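You operate a simulated robot arm through the tools that you are given. There is no shell and no other tool. Be economical: measure what you need, move in short steps, check, and stop when the job is done.

You are at the controls of a simulated robot arm. One attempt, no reset.

Task
Close the blue post: put bolt and washer away and switch off.
Fine: brown bolt in the empty tray hole, washer on its peg; clear the FULL count while it is on.

It is judged by the outcome, as a careful person would: the job done as asked, and still so three seconds after it is handed in. It fails if anything else is knocked over, pushed out of place, dropped, spilled or broken.

Robot
A 6-joint arm with a two-finger parallel gripper, fixed in place. Base frame: the origin is at the foot of the arm, x ahead of it, y to its left, z up. Units: cm, rad, N and s.
With the tool pointing down near the work surface it reaches from about 18 to 84 cm from the base axis. Its first joint turns from -2.897 to 2.897 rad. Payload 3.91 kg.
The TCP is the grasp point between the finger pads, 3 cm short of the fingertips. In the tool frame z runs along the fingers and y along their closing line. Largest opening 11 cm; finger width 2, thickness 1; the body of the gripper, 4.8 by 11.2 cm, starts 5.5 cm behind the TCP.
Orientation is that of the tool frame in the base frame, as a unit quaternion [x, y, z, w]. With the fingers straight down and closing along the base's y, the tool's x points along the base's -x, its y along +y and its z along -z.

Tools
- The arm moves only by the tool send_rows. Its argument "commands" is a list of rows, each a list of 7 numbers: the opening in per cent of the stroke, from 0 (shut) to 100 (fully open), then the shift along the tool's x, y, z in units of 40 mm (1.0 is 40 mm), then the turn, a rotation vector about the tool's x, y, z in units of 5 degrees (1.0 is 5 degrees). In form: [[hand, dx, dy, dz, wx, wy, wz], ...]. A call has 1 to 8 rows; each row shifts and turns the commanded pose from where the row before left it, along the tool's axes as they then stand. A call with a number of a shift or a turn outside -1 to 1 is refused whole. Each row takes 0.2 s and may step no farther than 5 cm and 0.15 rad from the row before; otherwise, or with a gripper value out of range, the whole call is refused. Where a pose cannot be reached the arm comes as near as it can. A force on the tool above 90 N (or 10 N above the force at the start of the call, whichever is more), or a blocked arm, ends the call early, and 0.2 s more pass. Each finger travels about 10.8 cm/s and halts on what it meets, pressing with about 30 N; the grip force reading is that of the motor and also rises with nothing between the fingers. The clock runs only during rows and for 0.2 s after the last one: add rows that do not move to give the fingers time. It gives the time, the measured TCP pose, the force on the tool (base axes), the opening and the grip force at its end, in the units of the frame above (readings bear some noise), with the torque about the TCP (base axes, N m) and any sound that the robot's microphone picked up, and new pictures: "pictures" is both (left out), scene, wrist or none.
- Cameras (640 x 400 px; columns grow to the right, rows downward): "scene" is fixed at [4.77, -50.1, 147.91]; the picture's right is [0.94, -0.34, 0.00], its down [-0.10, -0.27, -0.96] and it looks along [0.33, 0.90, -0.29] (base axes); focal length 367 px, centre (320, 200). "wrist" rides on the gripper at [7.7, 0.7, -11.4] in the tool frame; the picture's right is [-0.09, 1.00, 0.00], its down [-0.80, -0.07, -0.59] and it looks along [-0.59, -0.05, 0.80] (tool axes); focal length 270 px, centre (320, 200). There is no depth. A picture from a camera that has moved, and an enlarged one, comes with that camera's place and axes in the base frame and with its lens.
- lift_body(by): slides the trunk up (or, below 0, down) by that many cm; the arm rides with it, the base frame stays. It gives what a move gives, with no picture.
- close_up(camera, box): a new picture of the part [left, top, right, bottom] of that camera's present view, enlarged. The clock stands still meanwhile.
- sign_off(): hands the job in; it is judged then, once.

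Work in short steps. Places have to be worked out from the pictures, the camera data and where the tool is seen: move nearer, look again, correct. Check each grasp and each placing, and mend what went wrong. You have 120 turns and 200 pictures in all, those below and enlarged ones among them. Open the gripper and draw the arm clear of the work before you hand the job in, unless the task says otherwise; then end with one line.

The tools are called after ">>>" by a JSON object that holds its "fn" and its "kwargs". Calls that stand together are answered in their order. send_rows: Moves the arm, as the interface text tells. Its arguments: {"type":"object","properties":{"commands":{"type":"array","items":{"type":"array","items":{"type":"number"}}},"pictures":{"type":"string","enum":["both","scene","wrist","none"]}},"required":["commands"]} The other tools are called the same way: lift_body (by) slides the trunk up or down; close_up (camera, box) takes an enlarged picture of a part of a camera's view; sign_off () hands the job in.

At the start:

```text
t: 0.0
ee_pos: [19.52, 35.17, 134.17]
tool_rot: [0.0, 1.0, 0.0, 0.001]
force: [0.1, 0.6, -0.3]
torque: [-0.01, 0.0, 0.03]
gripper_width: 11.0
gripper_force: 0.0
trunk travel left (down, up): [-47.5, 6.5]
```

scene: 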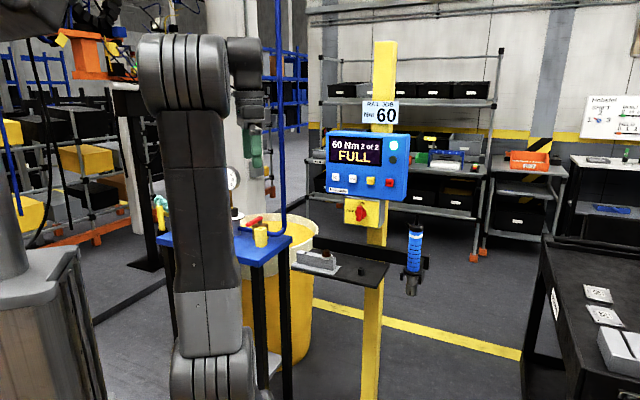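
wrist: 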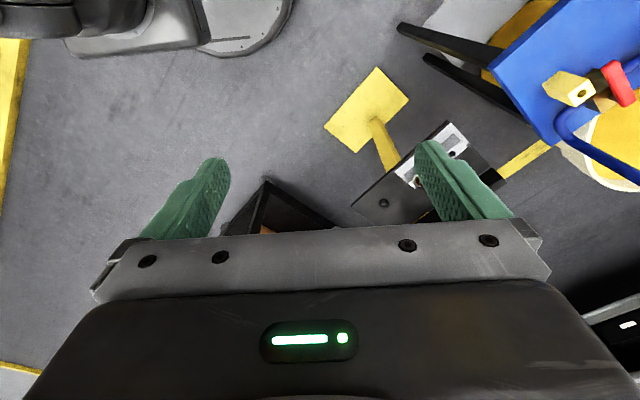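

The panel, switch and shelf are visible; I'll enlarge these first to read them.

>>> {"fn": "close_up", "kwargs": {"camera": "scene", "box": [310, 120, 420, 240]}}

>>> {"fn": "close_up", "kwargs": {"camera": "scene", "box": [280, 220, 440, 320]}}

>>> {"fn": "close_up", "kwargs": {"camera": "wrist", "box": [320, 60, 540, 240]}}

>>> {"fn": "close_up", "kwargs": {"camera": "scene", "box": [140, 160, 320, 280]}}

```text
3.33 times, centred on (365, 180) of scene
camera zoom: at [4.77, -50.1, 147.91], right [0.94, -0.34, 0.0], down [-0.1, -0.27, -0.96], along [0.33, 0.9, -0.29], focal length 1222 px, centre (170, 267)
```

zoom: 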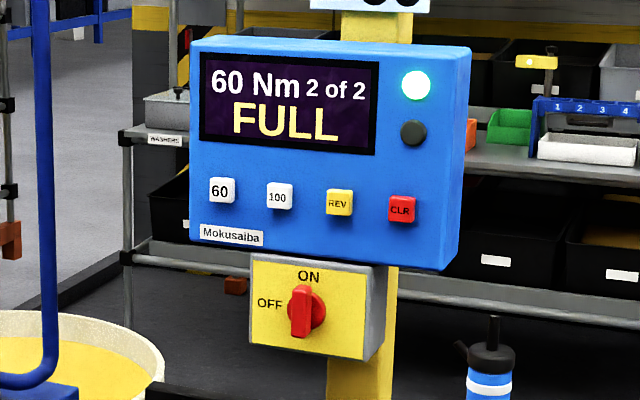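

```text
4.00 times, centred on (360, 270) of scene
camera zoom: at [4.77, -50.1, 147.91], right [0.94, -0.34, 0.0], down [-0.1, -0.27, -0.96], along [0.33, 0.9, -0.29], focal length 1467 px, centre (160, -80)
```

zoom: 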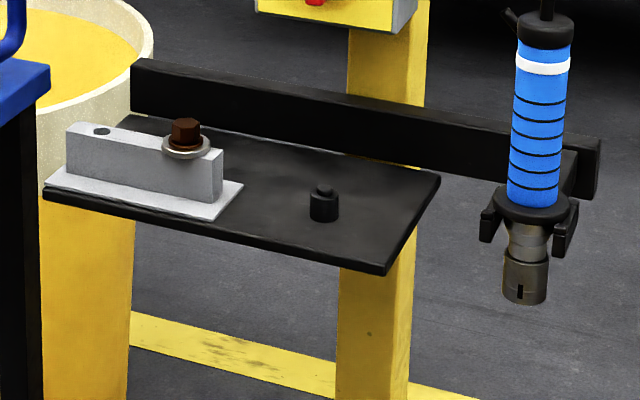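

```text
2.22 times, centred on (430, 150) of wrist
camera zoom: at [11.63, 36.06, 145.69], right [0.09, 1.0, 0.0], down [0.8, -0.07, 0.59], along [0.59, -0.05, -0.8], focal length 601 px, centre (76, 311)
```

zoom: 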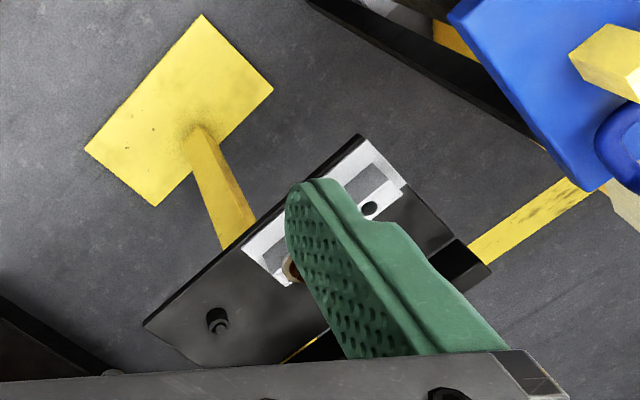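

```text
3.33 times, centred on (230, 220) of scene
camera zoom: at [4.77, -50.1, 147.91], right [0.94, -0.34, 0.0], down [-0.1, -0.27, -0.96], along [0.33, 0.9, -0.29], focal length 1222 px, centre (620, 133)
```

zoom: 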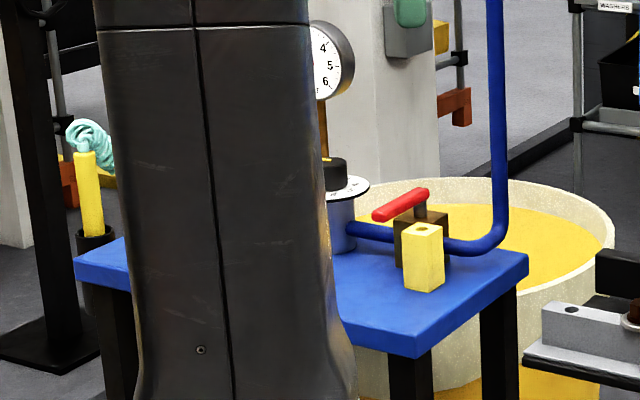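

The bolt with washer triangulates to about (45,54,96) on a white block, and a peg at about (56,49,90) on the post's black shelf. I'll move nearer and yaw the wrist camera to face the shelf squarely.

>>> {"fn": "send_rows", "kwargs": {"commands": [[30, -0.9, 0, 0.5, 0, 0, 0], [30, -0.9, 0, 0.5, 0, 0, 0], [30, -0.9, 0, 0.5, 0, 0, 0], [30, -0.9, 0, 0.5, 0, 0, 0], [30, -0.9, 0, 0.5, 0, 0, -1], [30, 0, 0, 0, 0, 0, -1], [30, 0, 0, 0, 0, 0, -1], [30, 0, 0, 0, 0, 0, -1]], "pictures": "none"}}

>>> {"fn": "send_rows", "kwargs": {"commands": [[30, 0, 0, 0, 0, 0, -1], [30, 0, 0, 0, 0, 0, -1], [30, 0, 0, 0, 0, 0, -1], [30, 0, 0, 0, 0, 0, -1], [30, 0, 0, 0, 0, 0, -1], [30, 0, 0, 0, 0, 0, -1], [30, 0, 0, 0, 0, 0, -1], [30, 0, 0, 0, 0, 0, -1]]}}

```text
t: 1.8
ee_pos: [37.55, 35.17, 124.24]
tool_rot: [-0.175, 0.985, 0.0, 0.0]
force: [0.4, -0.4, 0.8]
torque: [0.02, 0.02, 0.01]
gripper_width: 3.3
gripper_force: 0.1
trunk travel left (down, up): [-47.5, 6.5]
```

```text
t: 3.6
ee_pos: [37.36, 35.32, 124.04]
tool_rot: [-0.501, 0.866, 0.0, 0.0]
force: [-0.6, 0.6, 0.8]
torque: [0.03, 0.0, -0.03]
gripper_width: 3.29
gripper_force: 0.2
trunk travel left (down, up): [-47.5, 6.5]
camera wrist: at [32.89, 29.04, 135.69], right [-0.82, 0.57, 0.0], down [0.46, 0.66, 0.59], along [0.34, 0.49, -0.8], focal length 270 px, centre (320, 200)
```

scene: 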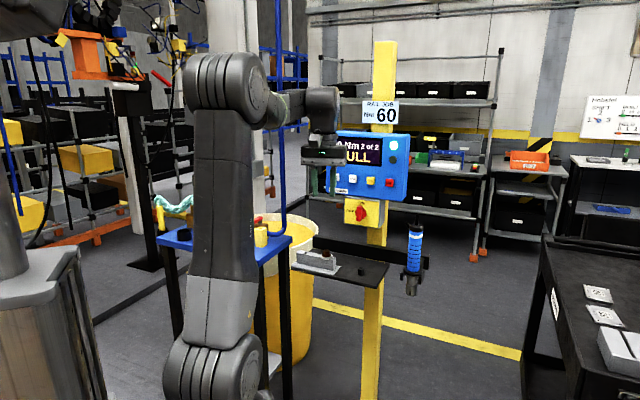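
wrist: 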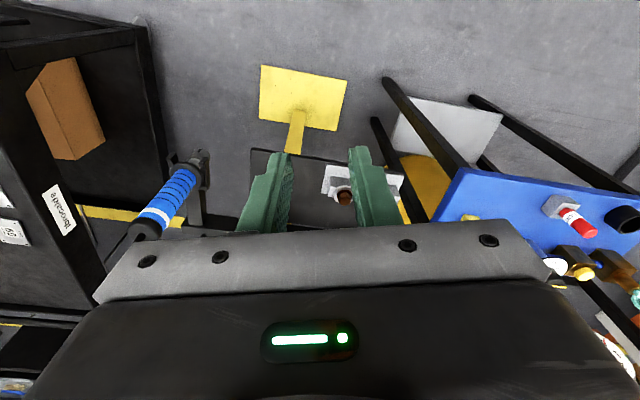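

The camera now sees the shelf between the fingers. I'll enlarge the view of it.

>>> {"fn": "close_up", "kwargs": {"camera": "wrist", "box": [230, 120, 420, 240]}}

>>> {"fn": "close_up", "kwargs": {"camera": "scene", "box": [120, 160, 320, 285]}}

>>> {"fn": "close_up", "kwargs": {"camera": "wrist", "box": [420, 180, 640, 320]}}

>>> {"fn": "close_up", "kwargs": {"camera": "scene", "box": [540, 240, 640, 390]}}

>>> {"fn": "close_up", "kwargs": {"camera": "scene", "box": [400, 110, 640, 260]}}

```text
3.33 times, centred on (325, 180) of wrist
camera zoom: at [32.89, 29.04, 135.69], right [-0.82, 0.57, 0.0], down [0.46, 0.66, 0.59], along [0.34, 0.49, -0.8], focal length 901 px, centre (303, 267)
```

zoom: 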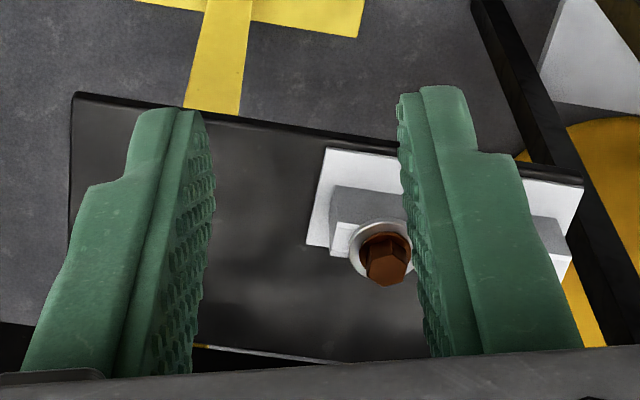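

```text
3.20 times, centred on (220, 222) of scene
camera zoom: at [4.77, -50.1, 147.91], right [0.94, -0.34, 0.0], down [-0.1, -0.27, -0.96], along [0.33, 0.9, -0.29], focal length 1174 px, centre (640, 128)
```

zoom: 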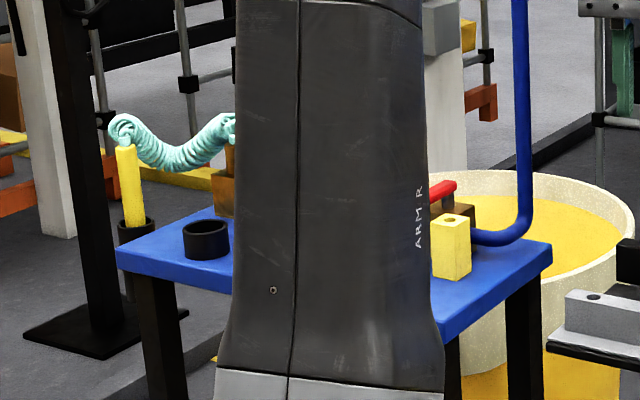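

```text
2.86 times, centred on (530, 250) of wrist
camera zoom: at [32.89, 29.04, 135.69], right [-0.82, 0.57, 0.0], down [0.46, 0.66, 0.59], along [0.34, 0.49, -0.8], focal length 772 px, centre (-280, 57)
```

zoom: 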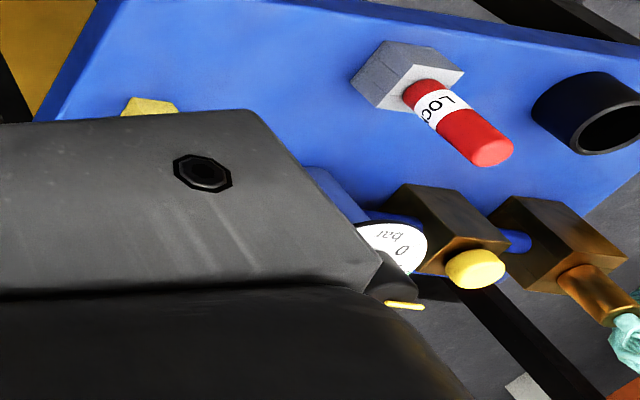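

```text
2.67 times, centred on (590, 315) of scene
camera zoom: at [4.77, -50.1, 147.91], right [0.94, -0.34, 0.0], down [-0.1, -0.27, -0.96], along [0.33, 0.9, -0.29], focal length 978 px, centre (-400, -107)
```

zoom: 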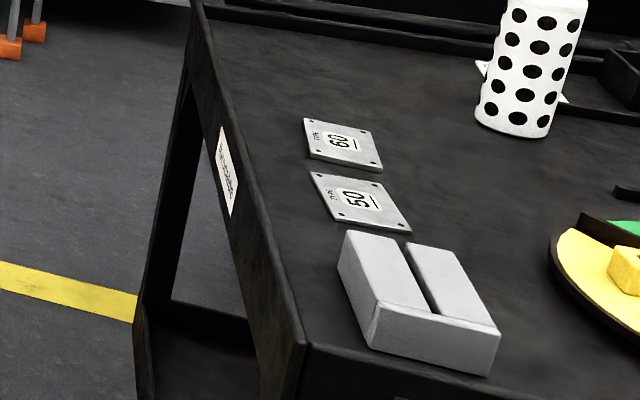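

```text
2.67 times, centred on (520, 185) of scene
camera zoom: at [4.77, -50.1, 147.91], right [0.94, -0.34, 0.0], down [-0.1, -0.27, -0.96], along [0.33, 0.9, -0.29], focal length 978 px, centre (-213, 240)
```

zoom: 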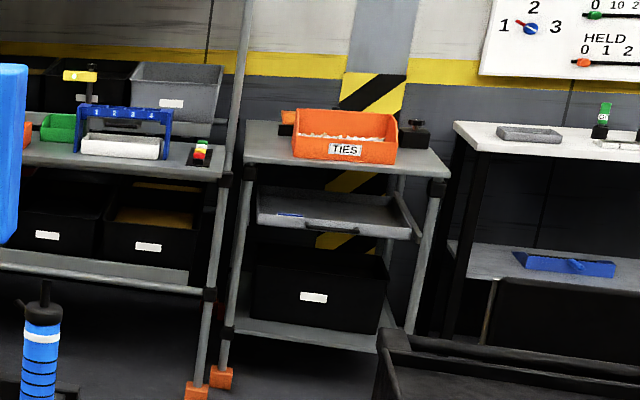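

The shelf holds only the block and a peg, and no other tray is seen yet; the cart on the right is out of reach. I'll swing to the robot's right to look for a bolt tray before deciding.

>>> {"fn": "send_rows", "kwargs": {"commands": [[100, 0.84, -0.5, -0.2, 0, 0, 1], [100, 0.8, -0.55, -0.2, 0, 0, 1], [100, 0.75, -0.62, -0.2, 0, 0, 1], [100, 0.7, -0.68, -0.2, 0, 0, 1], [100, 0.62, -0.75, -0.2, 0, 0, 1], [100, 0.55, -0.8, -0.2, 0, 0, 1], [100, 0.48, -0.85, 0, 0, 0, 1], [100, 0.4, -0.9, 0, 0, 0, 1]], "pictures": "none"}}

>>> {"fn": "send_rows", "kwargs": {"commands": [[100, 0.3, -0.9, 0, 0, 0, 1], [100, 0.25, -0.9, 0, 0, 0, 1], [100, 0.2, -0.9, 0, 0, 0, 1], [100, 0.1, -0.95, 0, 0, 0, 1], [100, 0, -1, 0, 0, 0, 1], [100, -0.1, -0.95, 0, 0, 0, 1], [100, -0.2, -0.9, 0, 0, 0, 1], [100, -0.25, -0.9, 0, 0, 0, 1]]}}

```text
t: 5.4
ee_pos: [37.83, 3.89, 128.91]
tool_rot: [-0.173, 0.985, 0.0, 0.0]
force: [0.2, -0.4, 0.0]
torque: [0.02, -0.01, 0.01]
gripper_width: 11.01
gripper_force: 0.0
trunk travel left (down, up): [-47.5, 6.5]
```

```text
t: 7.2
ee_pos: [37.57, -26.41, 128.87]
tool_rot: [0.175, 0.985, 0.0, 0.0]
force: [-1.0, -0.3, -0.8]
torque: [0.0, -0.02, -0.03]
gripper_width: 11.0
gripper_force: 0.0
trunk travel left (down, up): [-47.5, 6.5]
camera wrist: at [30.49, -23.0, 140.42], right [0.43, 0.91, 0.0], down [0.73, -0.34, 0.59], along [0.54, -0.25, -0.8], focal length 270 px, centre (320, 200)
```

scene: 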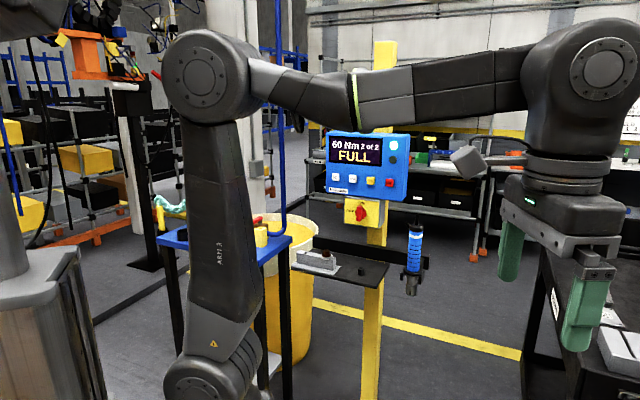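
wrist: 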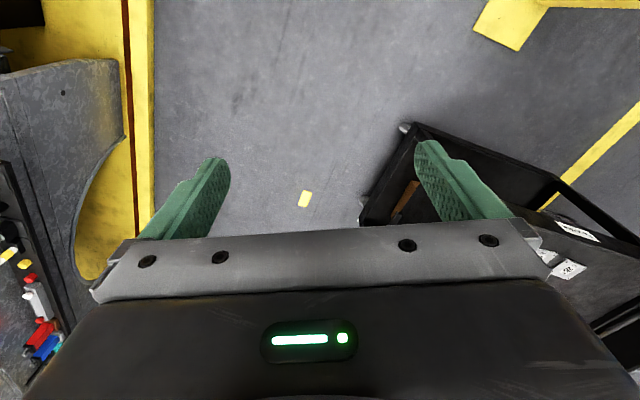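

There is another bench on the robot's right, at the left of the picture. I'll enlarge it.

>>> {"fn": "close_up", "kwargs": {"camera": "wrist", "box": [0, 160, 160, 400]}}

>>> {"fn": "close_up", "kwargs": {"camera": "wrist", "box": [520, 200, 640, 380]}}

```text
1.67 times, centred on (80, 280) of wrist
camera zoom: at [30.49, -23.0, 140.42], right [0.43, 0.91, 0.0], down [0.73, -0.34, 0.59], along [0.54, -0.25, -0.8], focal length 450 px, centre (720, 67)
```

zoom: 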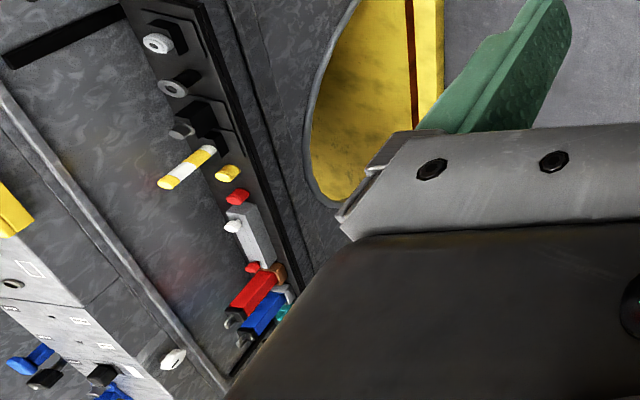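

```text
2.22 times, centred on (580, 290) of wrist
camera zoom: at [30.49, -23.0, 140.42], right [0.43, 0.91, 0.0], down [0.73, -0.34, 0.59], along [0.54, -0.25, -0.8], focal length 601 px, centre (-258, 0)
```

zoom: 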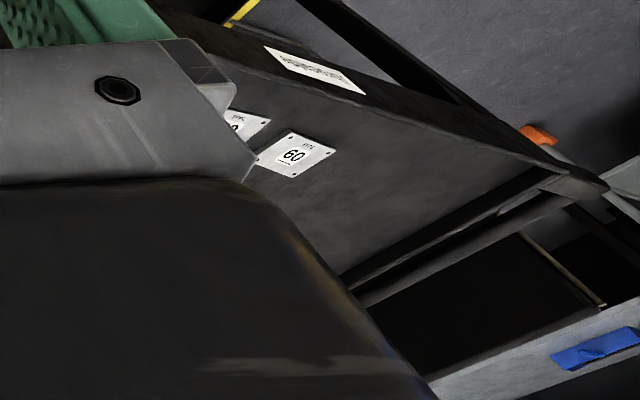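

The cart tags triangulate to x≈133, out of reach. I'll turn farther right and back to check the right-hand bench.

>>> {"fn": "send_rows", "kwargs": {"commands": [[100, 0.5, 0, -0.3, 0, 0, 1], [100, 0.5, 0, -0.3, 0, 0, 1], [100, 0.5, 0, -0.3, 0, 0, 1], [100, 0.4, 0, 0, 0, 0, 1], [100, 0, 0, 0, 0, 0, 1], [100, 0, 0, 0, 0, 0, 1], [100, 0, 0, 0, 0, 0, 1], [100, 0, 0, 0, 0, 0, 1]], "pictures": "wrist"}}

```text
t: 9.0
ee_pos: [30.64, -22.95, 132.55]
tool_rot: [0.501, 0.866, -0.001, 0.0]
force: [-0.4, 0.0, 0.6]
torque: [-0.01, 0.0, -0.03]
gripper_width: 11.0
gripper_force: 0.0
trunk travel left (down, up): [-47.5, 6.5]
camera wrist: at [27.47, -15.66, 144.13], right [0.91, 0.42, 0.0], down [0.34, -0.73, 0.59], along [0.25, -0.54, -0.8], focal length 270 px, centre (320, 200)
```

wrist: 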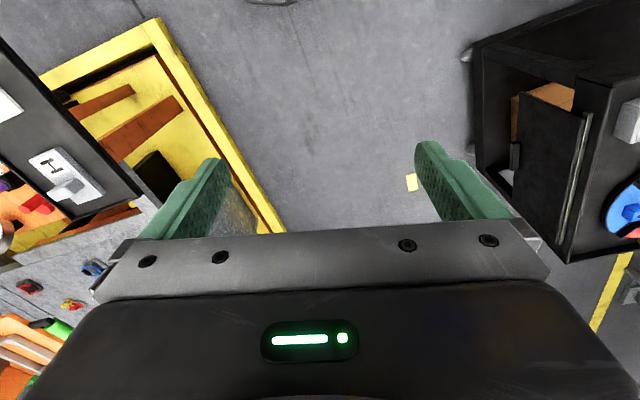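

>>> {"fn": "close_up", "kwargs": {"camera": "wrist", "box": [0, 80, 200, 205]}}

>>> {"fn": "close_up", "kwargs": {"camera": "wrist", "box": [480, 40, 640, 260]}}

```text
3.20 times, centred on (100, 142) of wrist
camera zoom: at [27.47, -15.66, 144.13], right [0.91, 0.42, 0.0], down [0.34, -0.73, 0.59], along [0.25, -0.54, -0.8], focal length 865 px, centre (1024, 384)
```

zoom: 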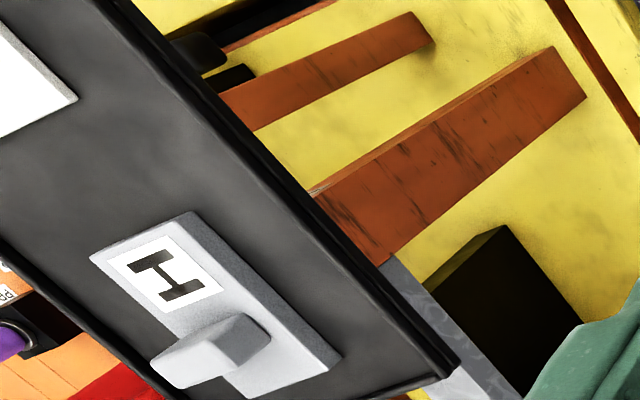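

```text
1.82 times, centred on (560, 150) of wrist
camera zoom: at [27.47, -15.66, 144.13], right [0.91, 0.42, 0.0], down [0.34, -0.73, 0.59], along [0.25, -0.54, -0.8], focal length 491 px, centre (-116, 291)
```

zoom: 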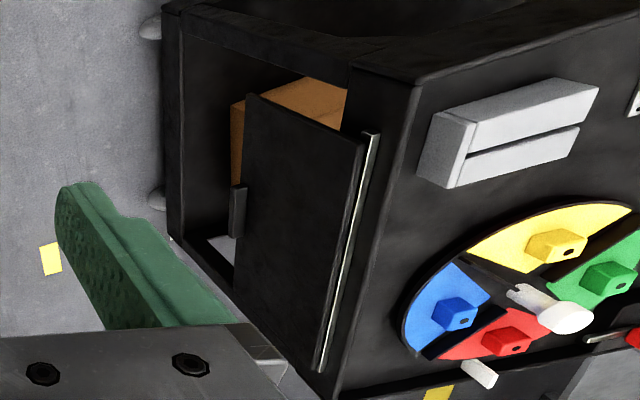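

The other benches hold nothing for bolts, so the job is self-contained at the blue post. I'll swing back with open fingers for a closer look at the shelf.

>>> {"fn": "send_rows", "kwargs": {"commands": [[100, 0.57, 0.34, 0, 0, 0, -1], [100, 0.54, 0.39, 0, 0, 0, -1], [100, 0.5, 0.44, 0, 0, 0, -1], [100, 0.44, 0.48, 0, 0, 0, -1], [100, 0.4, 0.52, 0, 0, 0, -1], [100, 0.34, 0.55, 0, 0, 0, -1], [100, 0.28, 0.59, 0, 0, 0, -1], [100, 0.22, 0.61, 0, 0, 0, -1]], "pictures": "none"}}

>>> {"fn": "send_rows", "kwargs": {"commands": [[100, 0.15, 0.64, 0, 0, 0, -1], [100, 0.1, 0.65, 0, 0, 0, -1], [100, 0.03, 0.67, 0, 0, 0, -1], [100, -0.03, 0.67, 0, 0, 0, -1], [100, -0.1, 0.68, 0, 0, 0, -1], [100, -0.15, 0.67, 0, 0, 0, -1], [100, -0.2, 0.66, 0, 0, 0, -1], [100, -0.26, 0.65, 0, 0, 0, -1]], "pictures": "none"}}

>>> {"fn": "send_rows", "kwargs": {"commands": [[100, -0.3, 0.64, 0.4, 0, 0, -1], [100, -0.36, 0.61, 0.4, 0, 0, -1], [100, -0.4, 0.58, 0.4, 0, 0, -1], [100, -0.46, 0.54, 0.4, 0, 0, -1], [100, -0.5, 0.5, 0.4, 0, 0, -1], [100, -0.55, 0.46, 0.4, 0, 0, -1], [100, -0.59, 0.4, 0.4, 0, 0, -1], [100, -0.63, 0.35, 0.4, 0, 0, -1]]}}

```text
t: 10.8
ee_pos: [31.78, -1.84, 132.65]
tool_rot: [0.174, 0.985, -0.001, 0.0]
force: [0.0, 0.0, 0.2]
torque: [0.01, 0.02, 0.0]
gripper_width: 11.0
gripper_force: 0.2
trunk travel left (down, up): [-47.5, 6.5]
```

```text
t: 12.6
ee_pos: [34.73, 19.72, 132.7]
tool_rot: [-0.173, 0.985, 0.0, 0.0]
force: [-0.7, 0.0, -0.7]
torque: [-0.03, 0.0, 0.02]
gripper_width: 11.01
gripper_force: 0.0
trunk travel left (down, up): [-47.5, 6.5]
```

```text
t: 14.4
ee_pos: [36.34, 42.39, 119.55]
tool_rot: [-0.501, 0.866, 0.0, 0.0]
force: [0.1, -0.1, -0.3]
torque: [0.0, 0.02, -0.01]
gripper_width: 10.98
gripper_force: 0.0
trunk travel left (down, up): [-47.5, 6.5]
camera wrist: at [31.88, 36.22, 131.03], right [-0.82, 0.57, 0.0], down [0.46, 0.66, 0.59], along [0.34, 0.49, -0.8], focal length 270 px, centre (320, 200)
```

scene: 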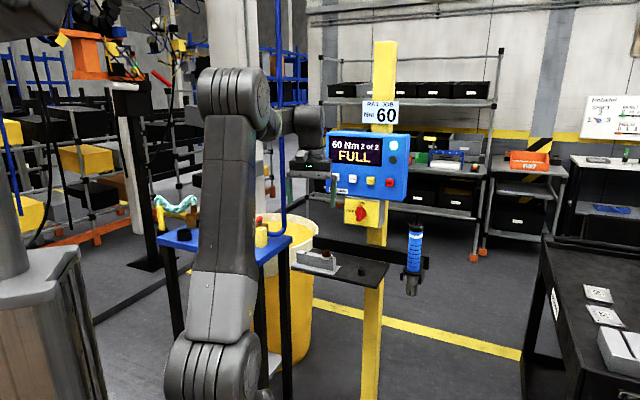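
wrist: 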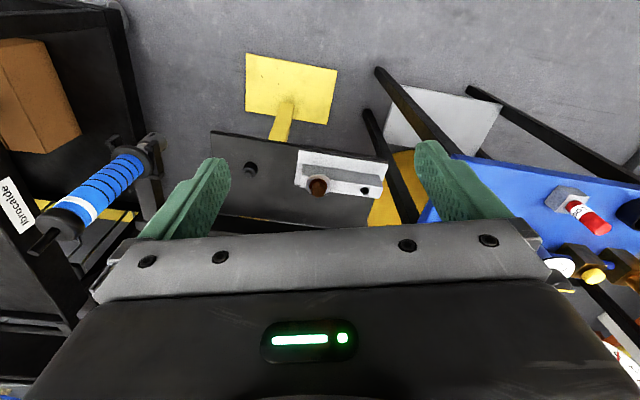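

>>> {"fn": "close_up", "kwargs": {"camera": "wrist", "box": [200, 110, 410, 240]}}

```text
3.05 times, centred on (305, 175) of wrist
camera zoom: at [31.88, 36.22, 131.03], right [-0.82, 0.57, 0.0], down [0.46, 0.66, 0.59], along [0.34, 0.49, -0.8], focal length 824 px, centre (366, 276)
```

zoom: 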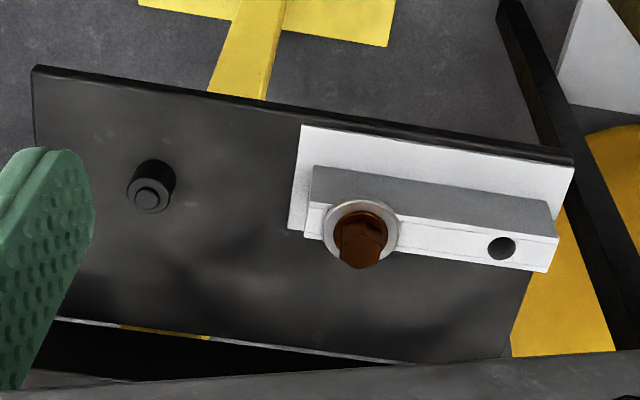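

The whole shelf is now visible: a white two-hole block (bolt and washer in the right hole, the left one empty) and a stepped black peg. The panel sits right above it, so I'll square up to about 46° yaw and tilt the tool about 35° to stay clear of the panel.

>>> {"fn": "send_rows", "kwargs": {"commands": [[100, 0, 0, 0, 0, 0, 1], [100, 0, 0, 0, 0, 0, 1], [100, 0, 0, 0, 0, 0, 0.8], [100, 0, 0, 0, 0, -1, 0], [100, 0, 0, 0, 0, -1, 0], [100, 0, 0, 0, 0, -1, 0], [100, 0, 0, 0, 0, -1, 0], [100, 0, 0, 0, 0, -1, 0]], "pictures": "none"}}

>>> {"fn": "send_rows", "kwargs": {"commands": [[100, 0, 0, 0, 0, -1, 0], [100, 0, 0, 0, 0, -1, 0], [100, 0.7, 0, 0.6, 0, 0, 0], [100, 0.7, 0, 0.6, 0, 0, 0]]}}

```text
t: 16.2
ee_pos: [36.63, 42.38, 119.77]
tool_rot: [-0.381, 0.899, 0.085, 0.2]
force: [0.7, 0.4, -0.6]
torque: [-0.03, 0.01, -0.01]
gripper_width: 11.01
gripper_force: 0.0
trunk travel left (down, up): [-47.5, 6.5]
```

```text
t: 17.2
ee_pos: [35.32, 41.16, 112.59]
tool_rot: [-0.372, 0.878, 0.119, 0.277]
force: [0.4, -0.1, -0.7]
torque: [0.0, -0.03, 0.01]
gripper_width: 11.02
gripper_force: 0.1
trunk travel left (down, up): [-47.5, 6.5]
camera wrist: at [25.82, 32.45, 117.63], right [-0.67, 0.74, 0.05], down [0.27, 0.18, 0.95], along [0.7, 0.64, -0.32], focal length 270 px, centre (320, 200)
```

scene: 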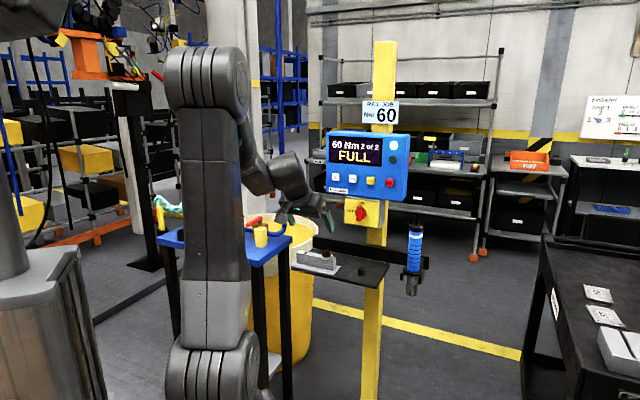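
wrist: 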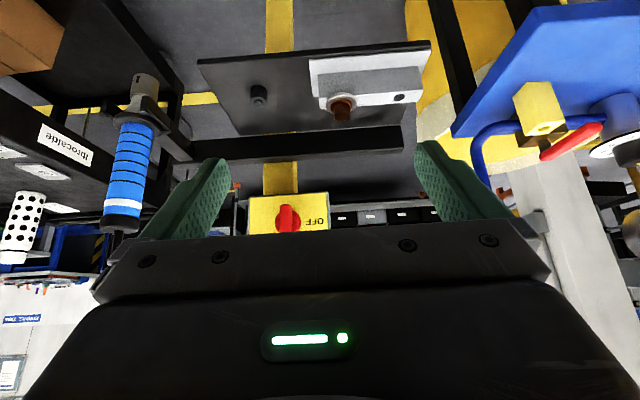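

Good view of shelf and switch. I'll enlarge both for measuring.

>>> {"fn": "close_up", "kwargs": {"camera": "wrist", "box": [235, 35, 435, 160]}}

>>> {"fn": "close_up", "kwargs": {"camera": "wrist", "box": [230, 140, 420, 250]}}

>>> {"fn": "close_up", "kwargs": {"camera": "scene", "box": [290, 235, 390, 297]}}

```text
3.20 times, centred on (335, 98) of wrist
camera zoom: at [25.82, 32.45, 117.63], right [-0.67, 0.74, 0.05], down [0.27, 0.18, 0.95], along [0.7, 0.64, -0.32], focal length 865 px, centre (272, 528)
```

zoom: 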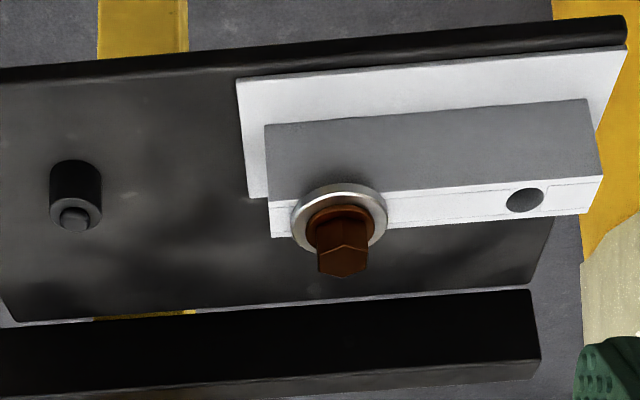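

```text
3.37 times, centred on (325, 195) of wrist
camera zoom: at [25.82, 32.45, 117.63], right [-0.67, 0.74, 0.05], down [0.27, 0.18, 0.95], along [0.7, 0.64, -0.32], focal length 910 px, centre (303, 217)
```

zoom: 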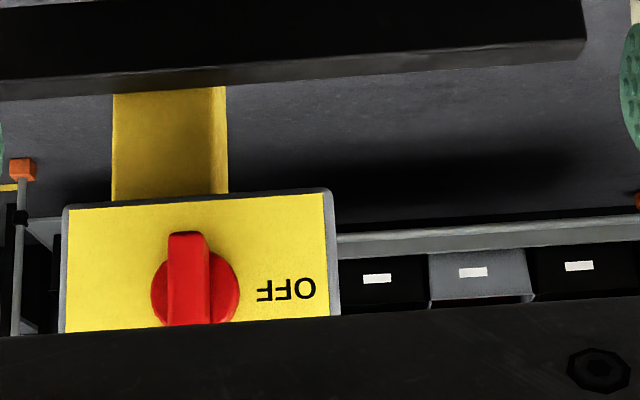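

```text
6.40 times, centred on (340, 266) of scene
camera zoom: at [4.77, -50.1, 147.91], right [0.94, -0.34, 0.0], down [-0.1, -0.27, -0.96], along [0.33, 0.9, -0.29], focal length 2347 px, centre (192, -222)
```

zoom: 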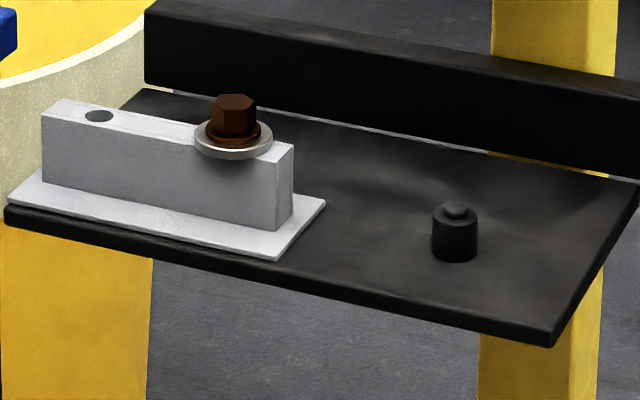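

Two wrist views agree: washer centre ≈(46.8,57.3,92.2), empty hole ≈(40.8,62.7,92.4), peg pin ≈(56.7,49.5,90). The bolt has a hex head on a flange. I'll go to a pre-grasp 8 cm back along the tool axis and look.

>>> {"fn": "send_rows", "kwargs": {"commands": [[60, -0.26, 0.144, 0.8, 0, 0, 0], [60, -0.26, 0.144, 0.8, 0, 0, 0], [60, -0.26, 0.144, 0.8, 0, 0, 0], [60, -0.26, 0.144, 0.8, 0, 0, 0], [60, -0.26, 0.144, 0.8, 0, 0, 0]]}}

>>> {"fn": "close_up", "kwargs": {"camera": "wrist", "box": [220, 30, 420, 230]}}

```text
t: 18.4
ee_pos: [42.69, 52.59, 102.42]
tool_rot: [-0.372, 0.878, 0.118, 0.277]
force: [0.1, -0.4, -0.3]
torque: [-0.01, 0.04, 0.0]
gripper_width: 6.62
gripper_force: 0.1
trunk travel left (down, up): [-47.5, 6.5]
camera wrist: at [33.29, 44.05, 107.45], right [-0.67, 0.74, 0.05], down [0.27, 0.18, 0.95], along [0.7, 0.64, -0.32], focal length 270 px, centre (320, 200)
```

scene: 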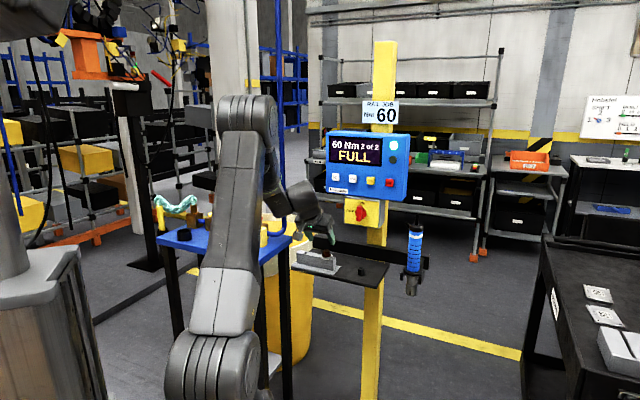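
wrist: 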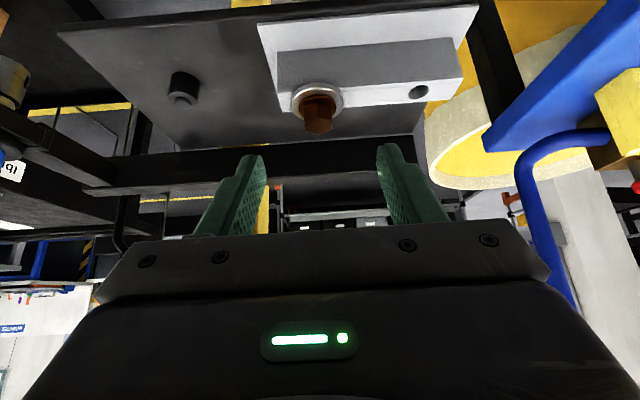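

```text
2.00 times, centred on (320, 130) of wrist
camera zoom: at [33.29, 44.05, 107.45], right [-0.67, 0.74, 0.05], down [0.27, 0.18, 0.95], along [0.7, 0.64, -0.32], focal length 541 px, centre (320, 340)
```

zoom: 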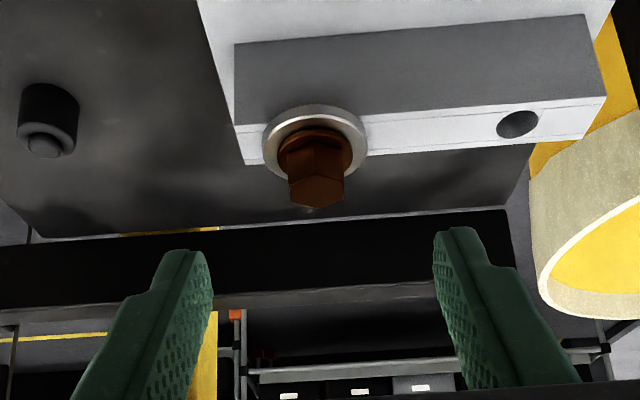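

An edge of the hex faces the camera, so the flats face the closing fingers. I'll descend 6 cm along the tool axis with a slight lateral correction, and look again.

>>> {"fn": "send_rows", "kwargs": {"commands": [[45, -0.01, 0.013, 0.5, 0, 0, 0], [45, -0.01, 0.013, 0.5, 0, 0, 0], [45, -0.01, 0.013, 0.5, 0, 0, 0]], "pictures": "wrist"}}

>>> {"fn": "close_up", "kwargs": {"camera": "wrist", "box": [220, 80, 420, 240]}}

>>> {"fn": "close_up", "kwargs": {"camera": "scene", "box": [290, 215, 370, 285]}}

```text
t: 19.2
ee_pos: [44.98, 55.34, 97.65]
tool_rot: [-0.373, 0.878, 0.117, 0.276]
force: [-0.2, 0.0, -0.5]
torque: [0.03, -0.01, -0.04]
gripper_width: 4.93
gripper_force: 0.0
trunk travel left (down, up): [-47.5, 6.5]
camera wrist: at [35.54, 46.71, 102.64], right [-0.67, 0.74, 0.05], down [0.27, 0.18, 0.95], along [0.69, 0.64, -0.32], focal length 270 px, centre (320, 200)
```

wrist: 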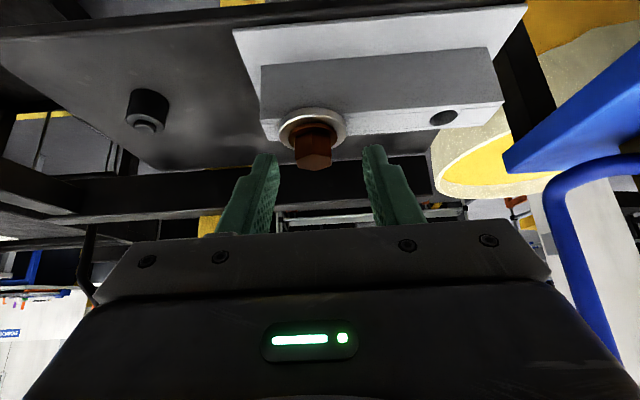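

```text
2.50 times, centred on (320, 160) of wrist
camera zoom: at [35.54, 46.71, 102.64], right [-0.67, 0.74, 0.05], down [0.27, 0.18, 0.95], along [0.69, 0.64, -0.32], focal length 676 px, centre (320, 300)
```

zoom: 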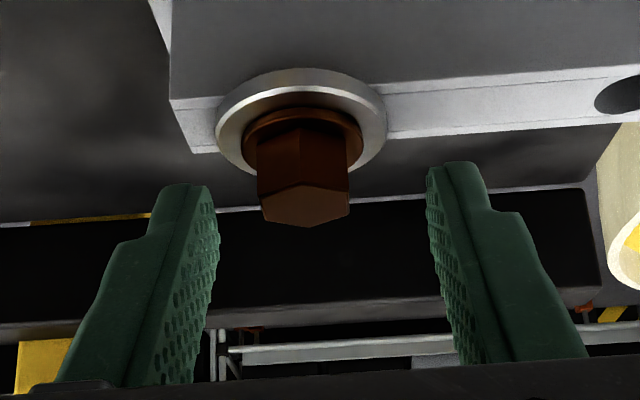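

```text
5.71 times, centred on (330, 250) of scene
camera zoom: at [4.77, -50.1, 147.91], right [0.94, -0.34, 0.0], down [-0.1, -0.27, -0.96], along [0.33, 0.9, -0.29], focal length 2096 px, centre (263, -86)
```

zoom: 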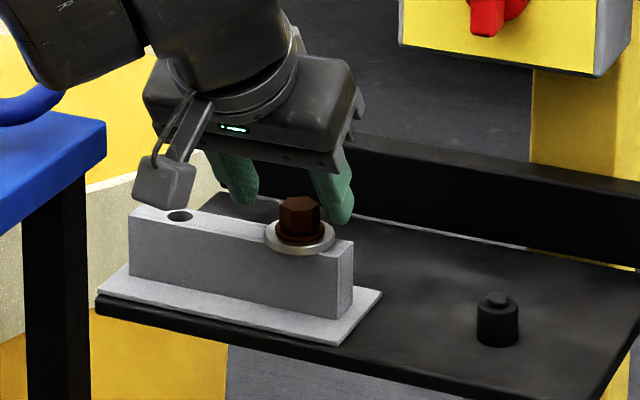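

The hex spans columns 258–350 while the fingers' midline is at 321, so I shift 0.38 cm to tool −y and advance 1.8 cm, then close.

>>> {"fn": "send_rows", "kwargs": {"commands": [[45, 0, -0.095, 0.1, 0, 0, 0], [45, 0, 0, 0.35, 0, 0, 0], [45, 0, 0, 0, 0, 0, 0]], "pictures": "none"}}

>>> {"fn": "close_up", "kwargs": {"camera": "wrist", "box": [220, 80, 420, 240]}}

>>> {"fn": "close_up", "kwargs": {"camera": "scene", "box": [300, 225, 360, 275]}}

```text
t: 20.0
ee_pos: [45.82, 55.87, 96.28]
tool_rot: [-0.373, 0.878, 0.119, 0.277]
force: [-0.1, 0.3, -0.3]
torque: [0.02, -0.02, 0.01]
gripper_width: 4.94
gripper_force: 0.0
trunk travel left (down, up): [-47.5, 6.5]
```

```text
2.50 times, centred on (320, 160) of wrist
camera zoom: at [36.4, 47.25, 101.23], right [-0.67, 0.74, 0.05], down [0.27, 0.18, 0.95], along [0.7, 0.64, -0.32], focal length 676 px, centre (320, 300)
```

zoom: 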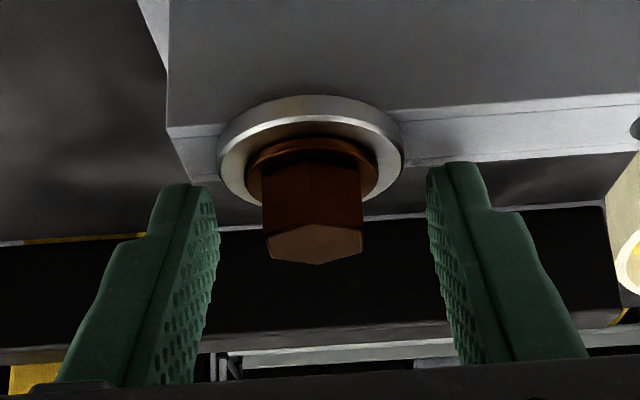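

```text
8.00 times, centred on (330, 250) of scene
camera zoom: at [4.77, -50.1, 147.91], right [0.94, -0.34, 0.0], down [-0.1, -0.27, -0.96], along [0.33, 0.9, -0.29], focal length 2934 px, centre (240, -200)
```

zoom: 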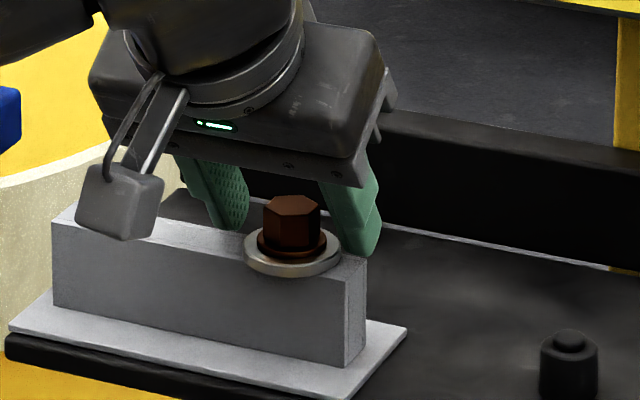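

Geometry is consistent: the fingertips are beside the hex just above the flange. I'll correct 0.2 cm in y and close.

>>> {"fn": "send_rows", "kwargs": {"commands": [[45, 0.03, -0.05, 0, 0, 0, 0], [20, 0, 0, 0, 0, 0, 0], [0, 0, 0, 0, 0, 0, 0], [0, 0, 0, 0, 0, 0, 0], [0, 0, 0, 0, 0, 0, 0]], "pictures": "none"}}

>>> {"fn": "close_up", "kwargs": {"camera": "wrist", "box": [220, 80, 420, 240]}}

>>> {"fn": "close_up", "kwargs": {"camera": "scene", "box": [300, 225, 360, 275]}}

```text
t: 21.2
ee_pos: [45.91, 55.78, 96.12]
tool_rot: [-0.373, 0.878, 0.117, 0.277]
force: [-1.1, 0.7, 1.8]
torque: [0.07, 0.04, -0.04]
gripper_width: 4.02
gripper_force: 30.0
trunk travel left (down, up): [-47.5, 6.5]
```

```text
2.50 times, centred on (320, 160) of wrist
camera zoom: at [36.42, 47.01, 101.17], right [-0.67, 0.74, 0.05], down [0.27, 0.18, 0.95], along [0.7, 0.64, -0.32], focal length 676 px, centre (320, 300)
```

zoom: 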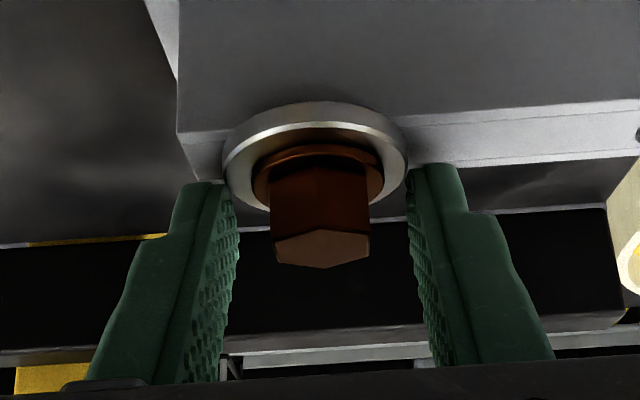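

```text
8.00 times, centred on (330, 250) of scene
camera zoom: at [4.77, -50.1, 147.91], right [0.94, -0.34, 0.0], down [-0.1, -0.27, -0.96], along [0.33, 0.9, -0.29], focal length 2934 px, centre (240, -200)
```

zoom: 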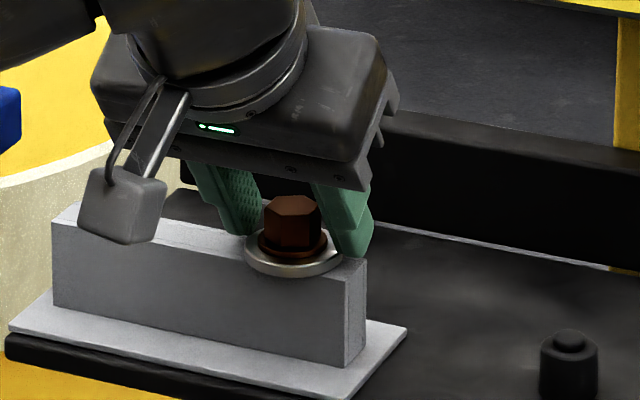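

The fingers stopped at 4.02 cm, the washer's diameter, so the tips are lower than judged. I'll open, raise 0.9 cm and try again.

>>> {"fn": "send_rows", "kwargs": {"commands": [[45, 0, 0, 0, 0, 0, 0], [45, 0, 0, 0, 0, 0, 0], [45, -0.129, 0, -0.184, 0, 0, 0], [30, 0, 0, 0, 0, 0, 0], [0, 0, 0, 0, 0, 0, 0], [0, 0, 0, 0, 0, 0, 0], [0, 0, 0, 0, 0, 0, 0]], "pictures": "none"}}

>>> {"fn": "close_up", "kwargs": {"camera": "wrist", "box": [220, 80, 420, 240]}}

>>> {"fn": "close_up", "kwargs": {"camera": "scene", "box": [300, 225, 360, 275]}}

```text
t: 22.8
ee_pos: [45.93, 55.59, 96.98]
tool_rot: [-0.373, 0.878, 0.117, 0.277]
force: [-1.3, -0.3, 0.1]
torque: [0.03, 0.01, -0.03]
gripper_width: 2.0
gripper_force: 29.7
trunk travel left (down, up): [-47.5, 6.5]
```

```text
2.50 times, centred on (320, 160) of wrist
camera zoom: at [36.39, 46.99, 102.02], right [-0.67, 0.74, 0.05], down [0.27, 0.18, 0.95], along [0.7, 0.64, -0.32], focal length 676 px, centre (320, 300)
```

zoom: 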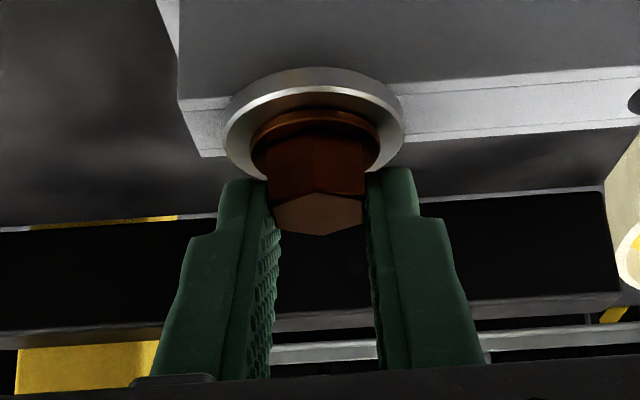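

```text
8.00 times, centred on (330, 250) of scene
camera zoom: at [4.77, -50.1, 147.91], right [0.94, -0.34, 0.0], down [-0.1, -0.27, -0.96], along [0.33, 0.9, -0.29], focal length 2934 px, centre (240, -200)
```

zoom: 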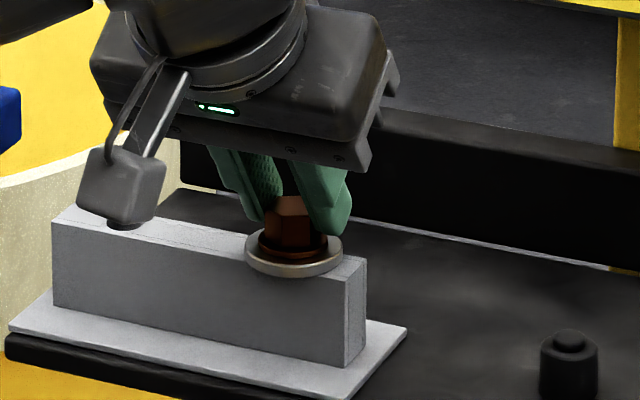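

It grips at 2.0 cm on the hex flats, but the pads sit slightly beyond the hex. I'll re-centre by 0.6 cm toward the robot and regrip.

>>> {"fn": "send_rows", "kwargs": {"commands": [[35, 0, 0, 0, 0, 0, 0], [35, 0, 0, 0, 0, 0, 0], [35, 0.122, 0, -0.086, 0, 0, 0], [20, 0, 0, 0, 0, 0, 0], [0, 0, 0, 0, 0, 0, 0], [0, 0, 0, 0, 0, 0, 0], [0, 0, 0, 0, 0, 0, 0]], "pictures": "none"}}

>>> {"fn": "close_up", "kwargs": {"camera": "wrist", "box": [220, 80, 420, 240]}}

>>> {"fn": "close_up", "kwargs": {"camera": "scene", "box": [300, 225, 360, 275]}}

```text
t: 24.4
ee_pos: [45.59, 55.15, 97.0]
tool_rot: [-0.374, 0.878, 0.118, 0.276]
force: [-0.2, 0.4, 0.5]
torque: [-0.01, 0.05, -0.02]
gripper_width: 2.05
gripper_force: 29.9
trunk travel left (down, up): [-47.5, 6.5]
```

```text
2.50 times, centred on (320, 160) of wrist
camera zoom: at [36.03, 46.55, 102.04], right [-0.67, 0.74, 0.05], down [0.27, 0.18, 0.95], along [0.7, 0.64, -0.32], focal length 676 px, centre (320, 300)
```

zoom: 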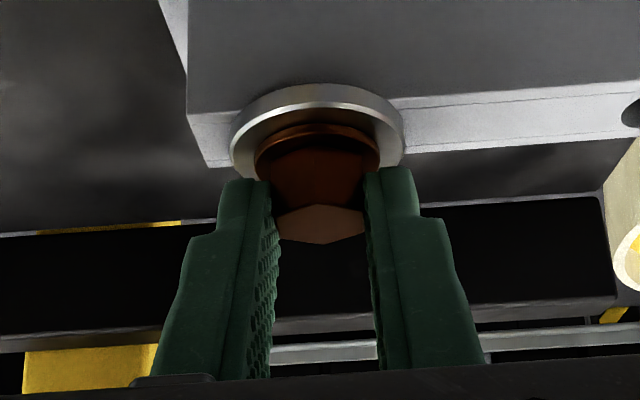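

```text
8.00 times, centred on (330, 250) of scene
camera zoom: at [4.77, -50.1, 147.91], right [0.94, -0.34, 0.0], down [-0.1, -0.27, -0.96], along [0.33, 0.9, -0.29], focal length 2934 px, centre (240, -200)
```

zoom: 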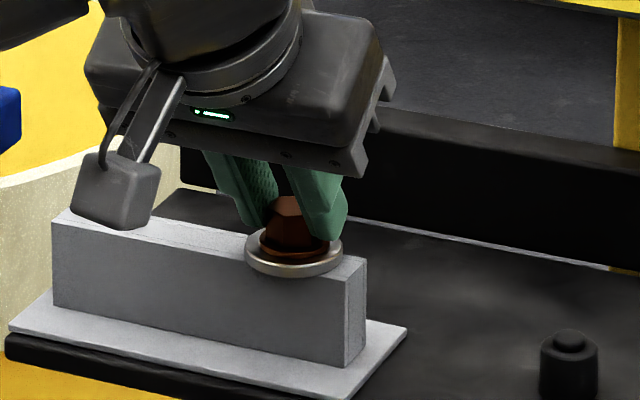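

Solid grip on the flats (2.05 cm). I'll lift 3 cm straight up and check that the bolt comes and the washer stays.

>>> {"fn": "send_rows", "kwargs": {"commands": [[0, -0.144, 0, -0.205, 0, 0, 0], [0, -0.144, 0, -0.205, 0, 0, 0], [0, -0.144, 0, -0.205, 0, 0, 0]], "pictures": "none"}}

>>> {"fn": "close_up", "kwargs": {"camera": "scene", "box": [300, 225, 360, 275]}}

```text
t: 25.2
ee_pos: [45.62, 55.19, 100.23]
tool_rot: [-0.372, 0.878, 0.118, 0.278]
force: [0.8, -1.0, 0.3]
torque: [0.02, 0.01, -0.03]
gripper_width: 0.02
gripper_force: 29.4
trunk travel left (down, up): [-47.5, 6.5]
```

```text
8.00 times, centred on (330, 250) of scene
camera zoom: at [4.77, -50.1, 147.91], right [0.94, -0.34, 0.0], down [-0.1, -0.27, -0.96], along [0.33, 0.9, -0.29], focal length 2934 px, centre (240, -200)
```

zoom: 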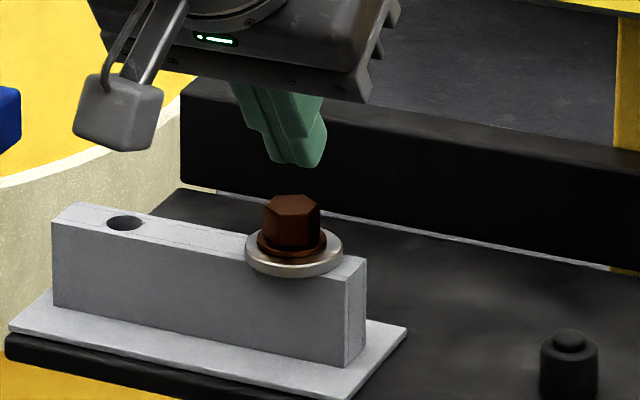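

The bolt slipped out: the grip was too near the tips. I'll go back 0.5 cm deeper, regrip and lift gently while watching the force.

>>> {"fn": "send_rows", "kwargs": {"commands": [[36, 0, 0, 0, 0, 0, 0], [36, 0, 0, 0, 0, 0, 0], [36, 0.266, 0, 0.38, 0, 0, 0], [36, 0.266, 0, 0.38, 0, 0, 0], [36, 0, 0, 0, 0, 0, 0]], "pictures": "none"}}

>>> {"fn": "send_rows", "kwargs": {"commands": [[20, 0, 0, 0, 0, 0, 0], [0, 0, 0, 0, 0, 0, 0], [0, 0, 0, 0, 0, 0, 0], [0, 0, 0, 0, 0, 0, 0]], "pictures": "none"}}

>>> {"fn": "close_up", "kwargs": {"camera": "wrist", "box": [220, 80, 420, 240]}}

>>> {"fn": "close_up", "kwargs": {"camera": "scene", "box": [300, 225, 360, 275]}}

```text
t: 26.4
ee_pos: [45.64, 55.22, 96.66]
tool_rot: [-0.373, 0.877, 0.118, 0.278]
force: [1.6, 0.9, 9.6]
torque: [0.25, 0.04, -0.07]
gripper_width: 3.94
gripper_force: 0.0
trunk travel left (down, up): [-47.5, 6.5]
```

```text
t: 27.4
ee_pos: [45.41, 55.17, 96.61]
tool_rot: [-0.374, 0.877, 0.118, 0.278]
force: [1.7, 3.7, 22.1]
torque: [0.27, -0.3, 0.0]
gripper_width: 2.81
gripper_force: 30.1
trunk travel left (down, up): [-47.5, 6.5]
```

```text
2.50 times, centred on (320, 160) of wrist
camera zoom: at [36.03, 46.48, 101.6], right [-0.67, 0.74, 0.05], down [0.27, 0.17, 0.95], along [0.7, 0.65, -0.32], focal length 676 px, centre (320, 300)
```

zoom: 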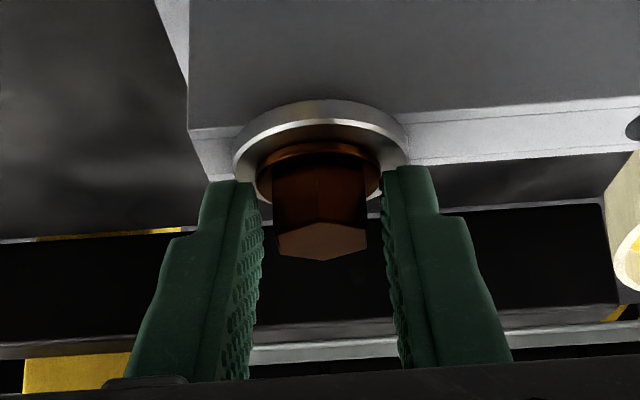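

```text
8.00 times, centred on (330, 250) of scene
camera zoom: at [4.77, -50.1, 147.91], right [0.94, -0.34, 0.0], down [-0.1, -0.27, -0.96], along [0.33, 0.9, -0.29], focal length 2934 px, centre (240, -200)
```

zoom: 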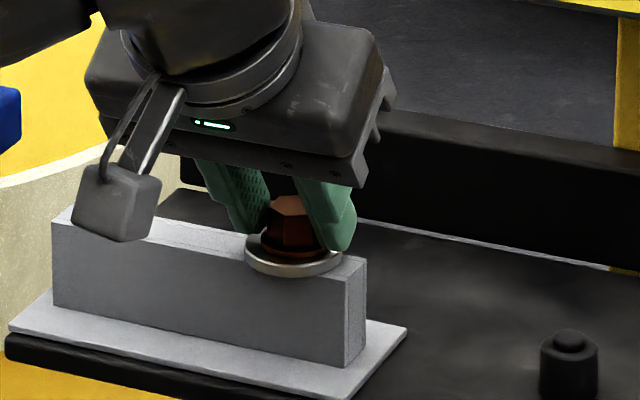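

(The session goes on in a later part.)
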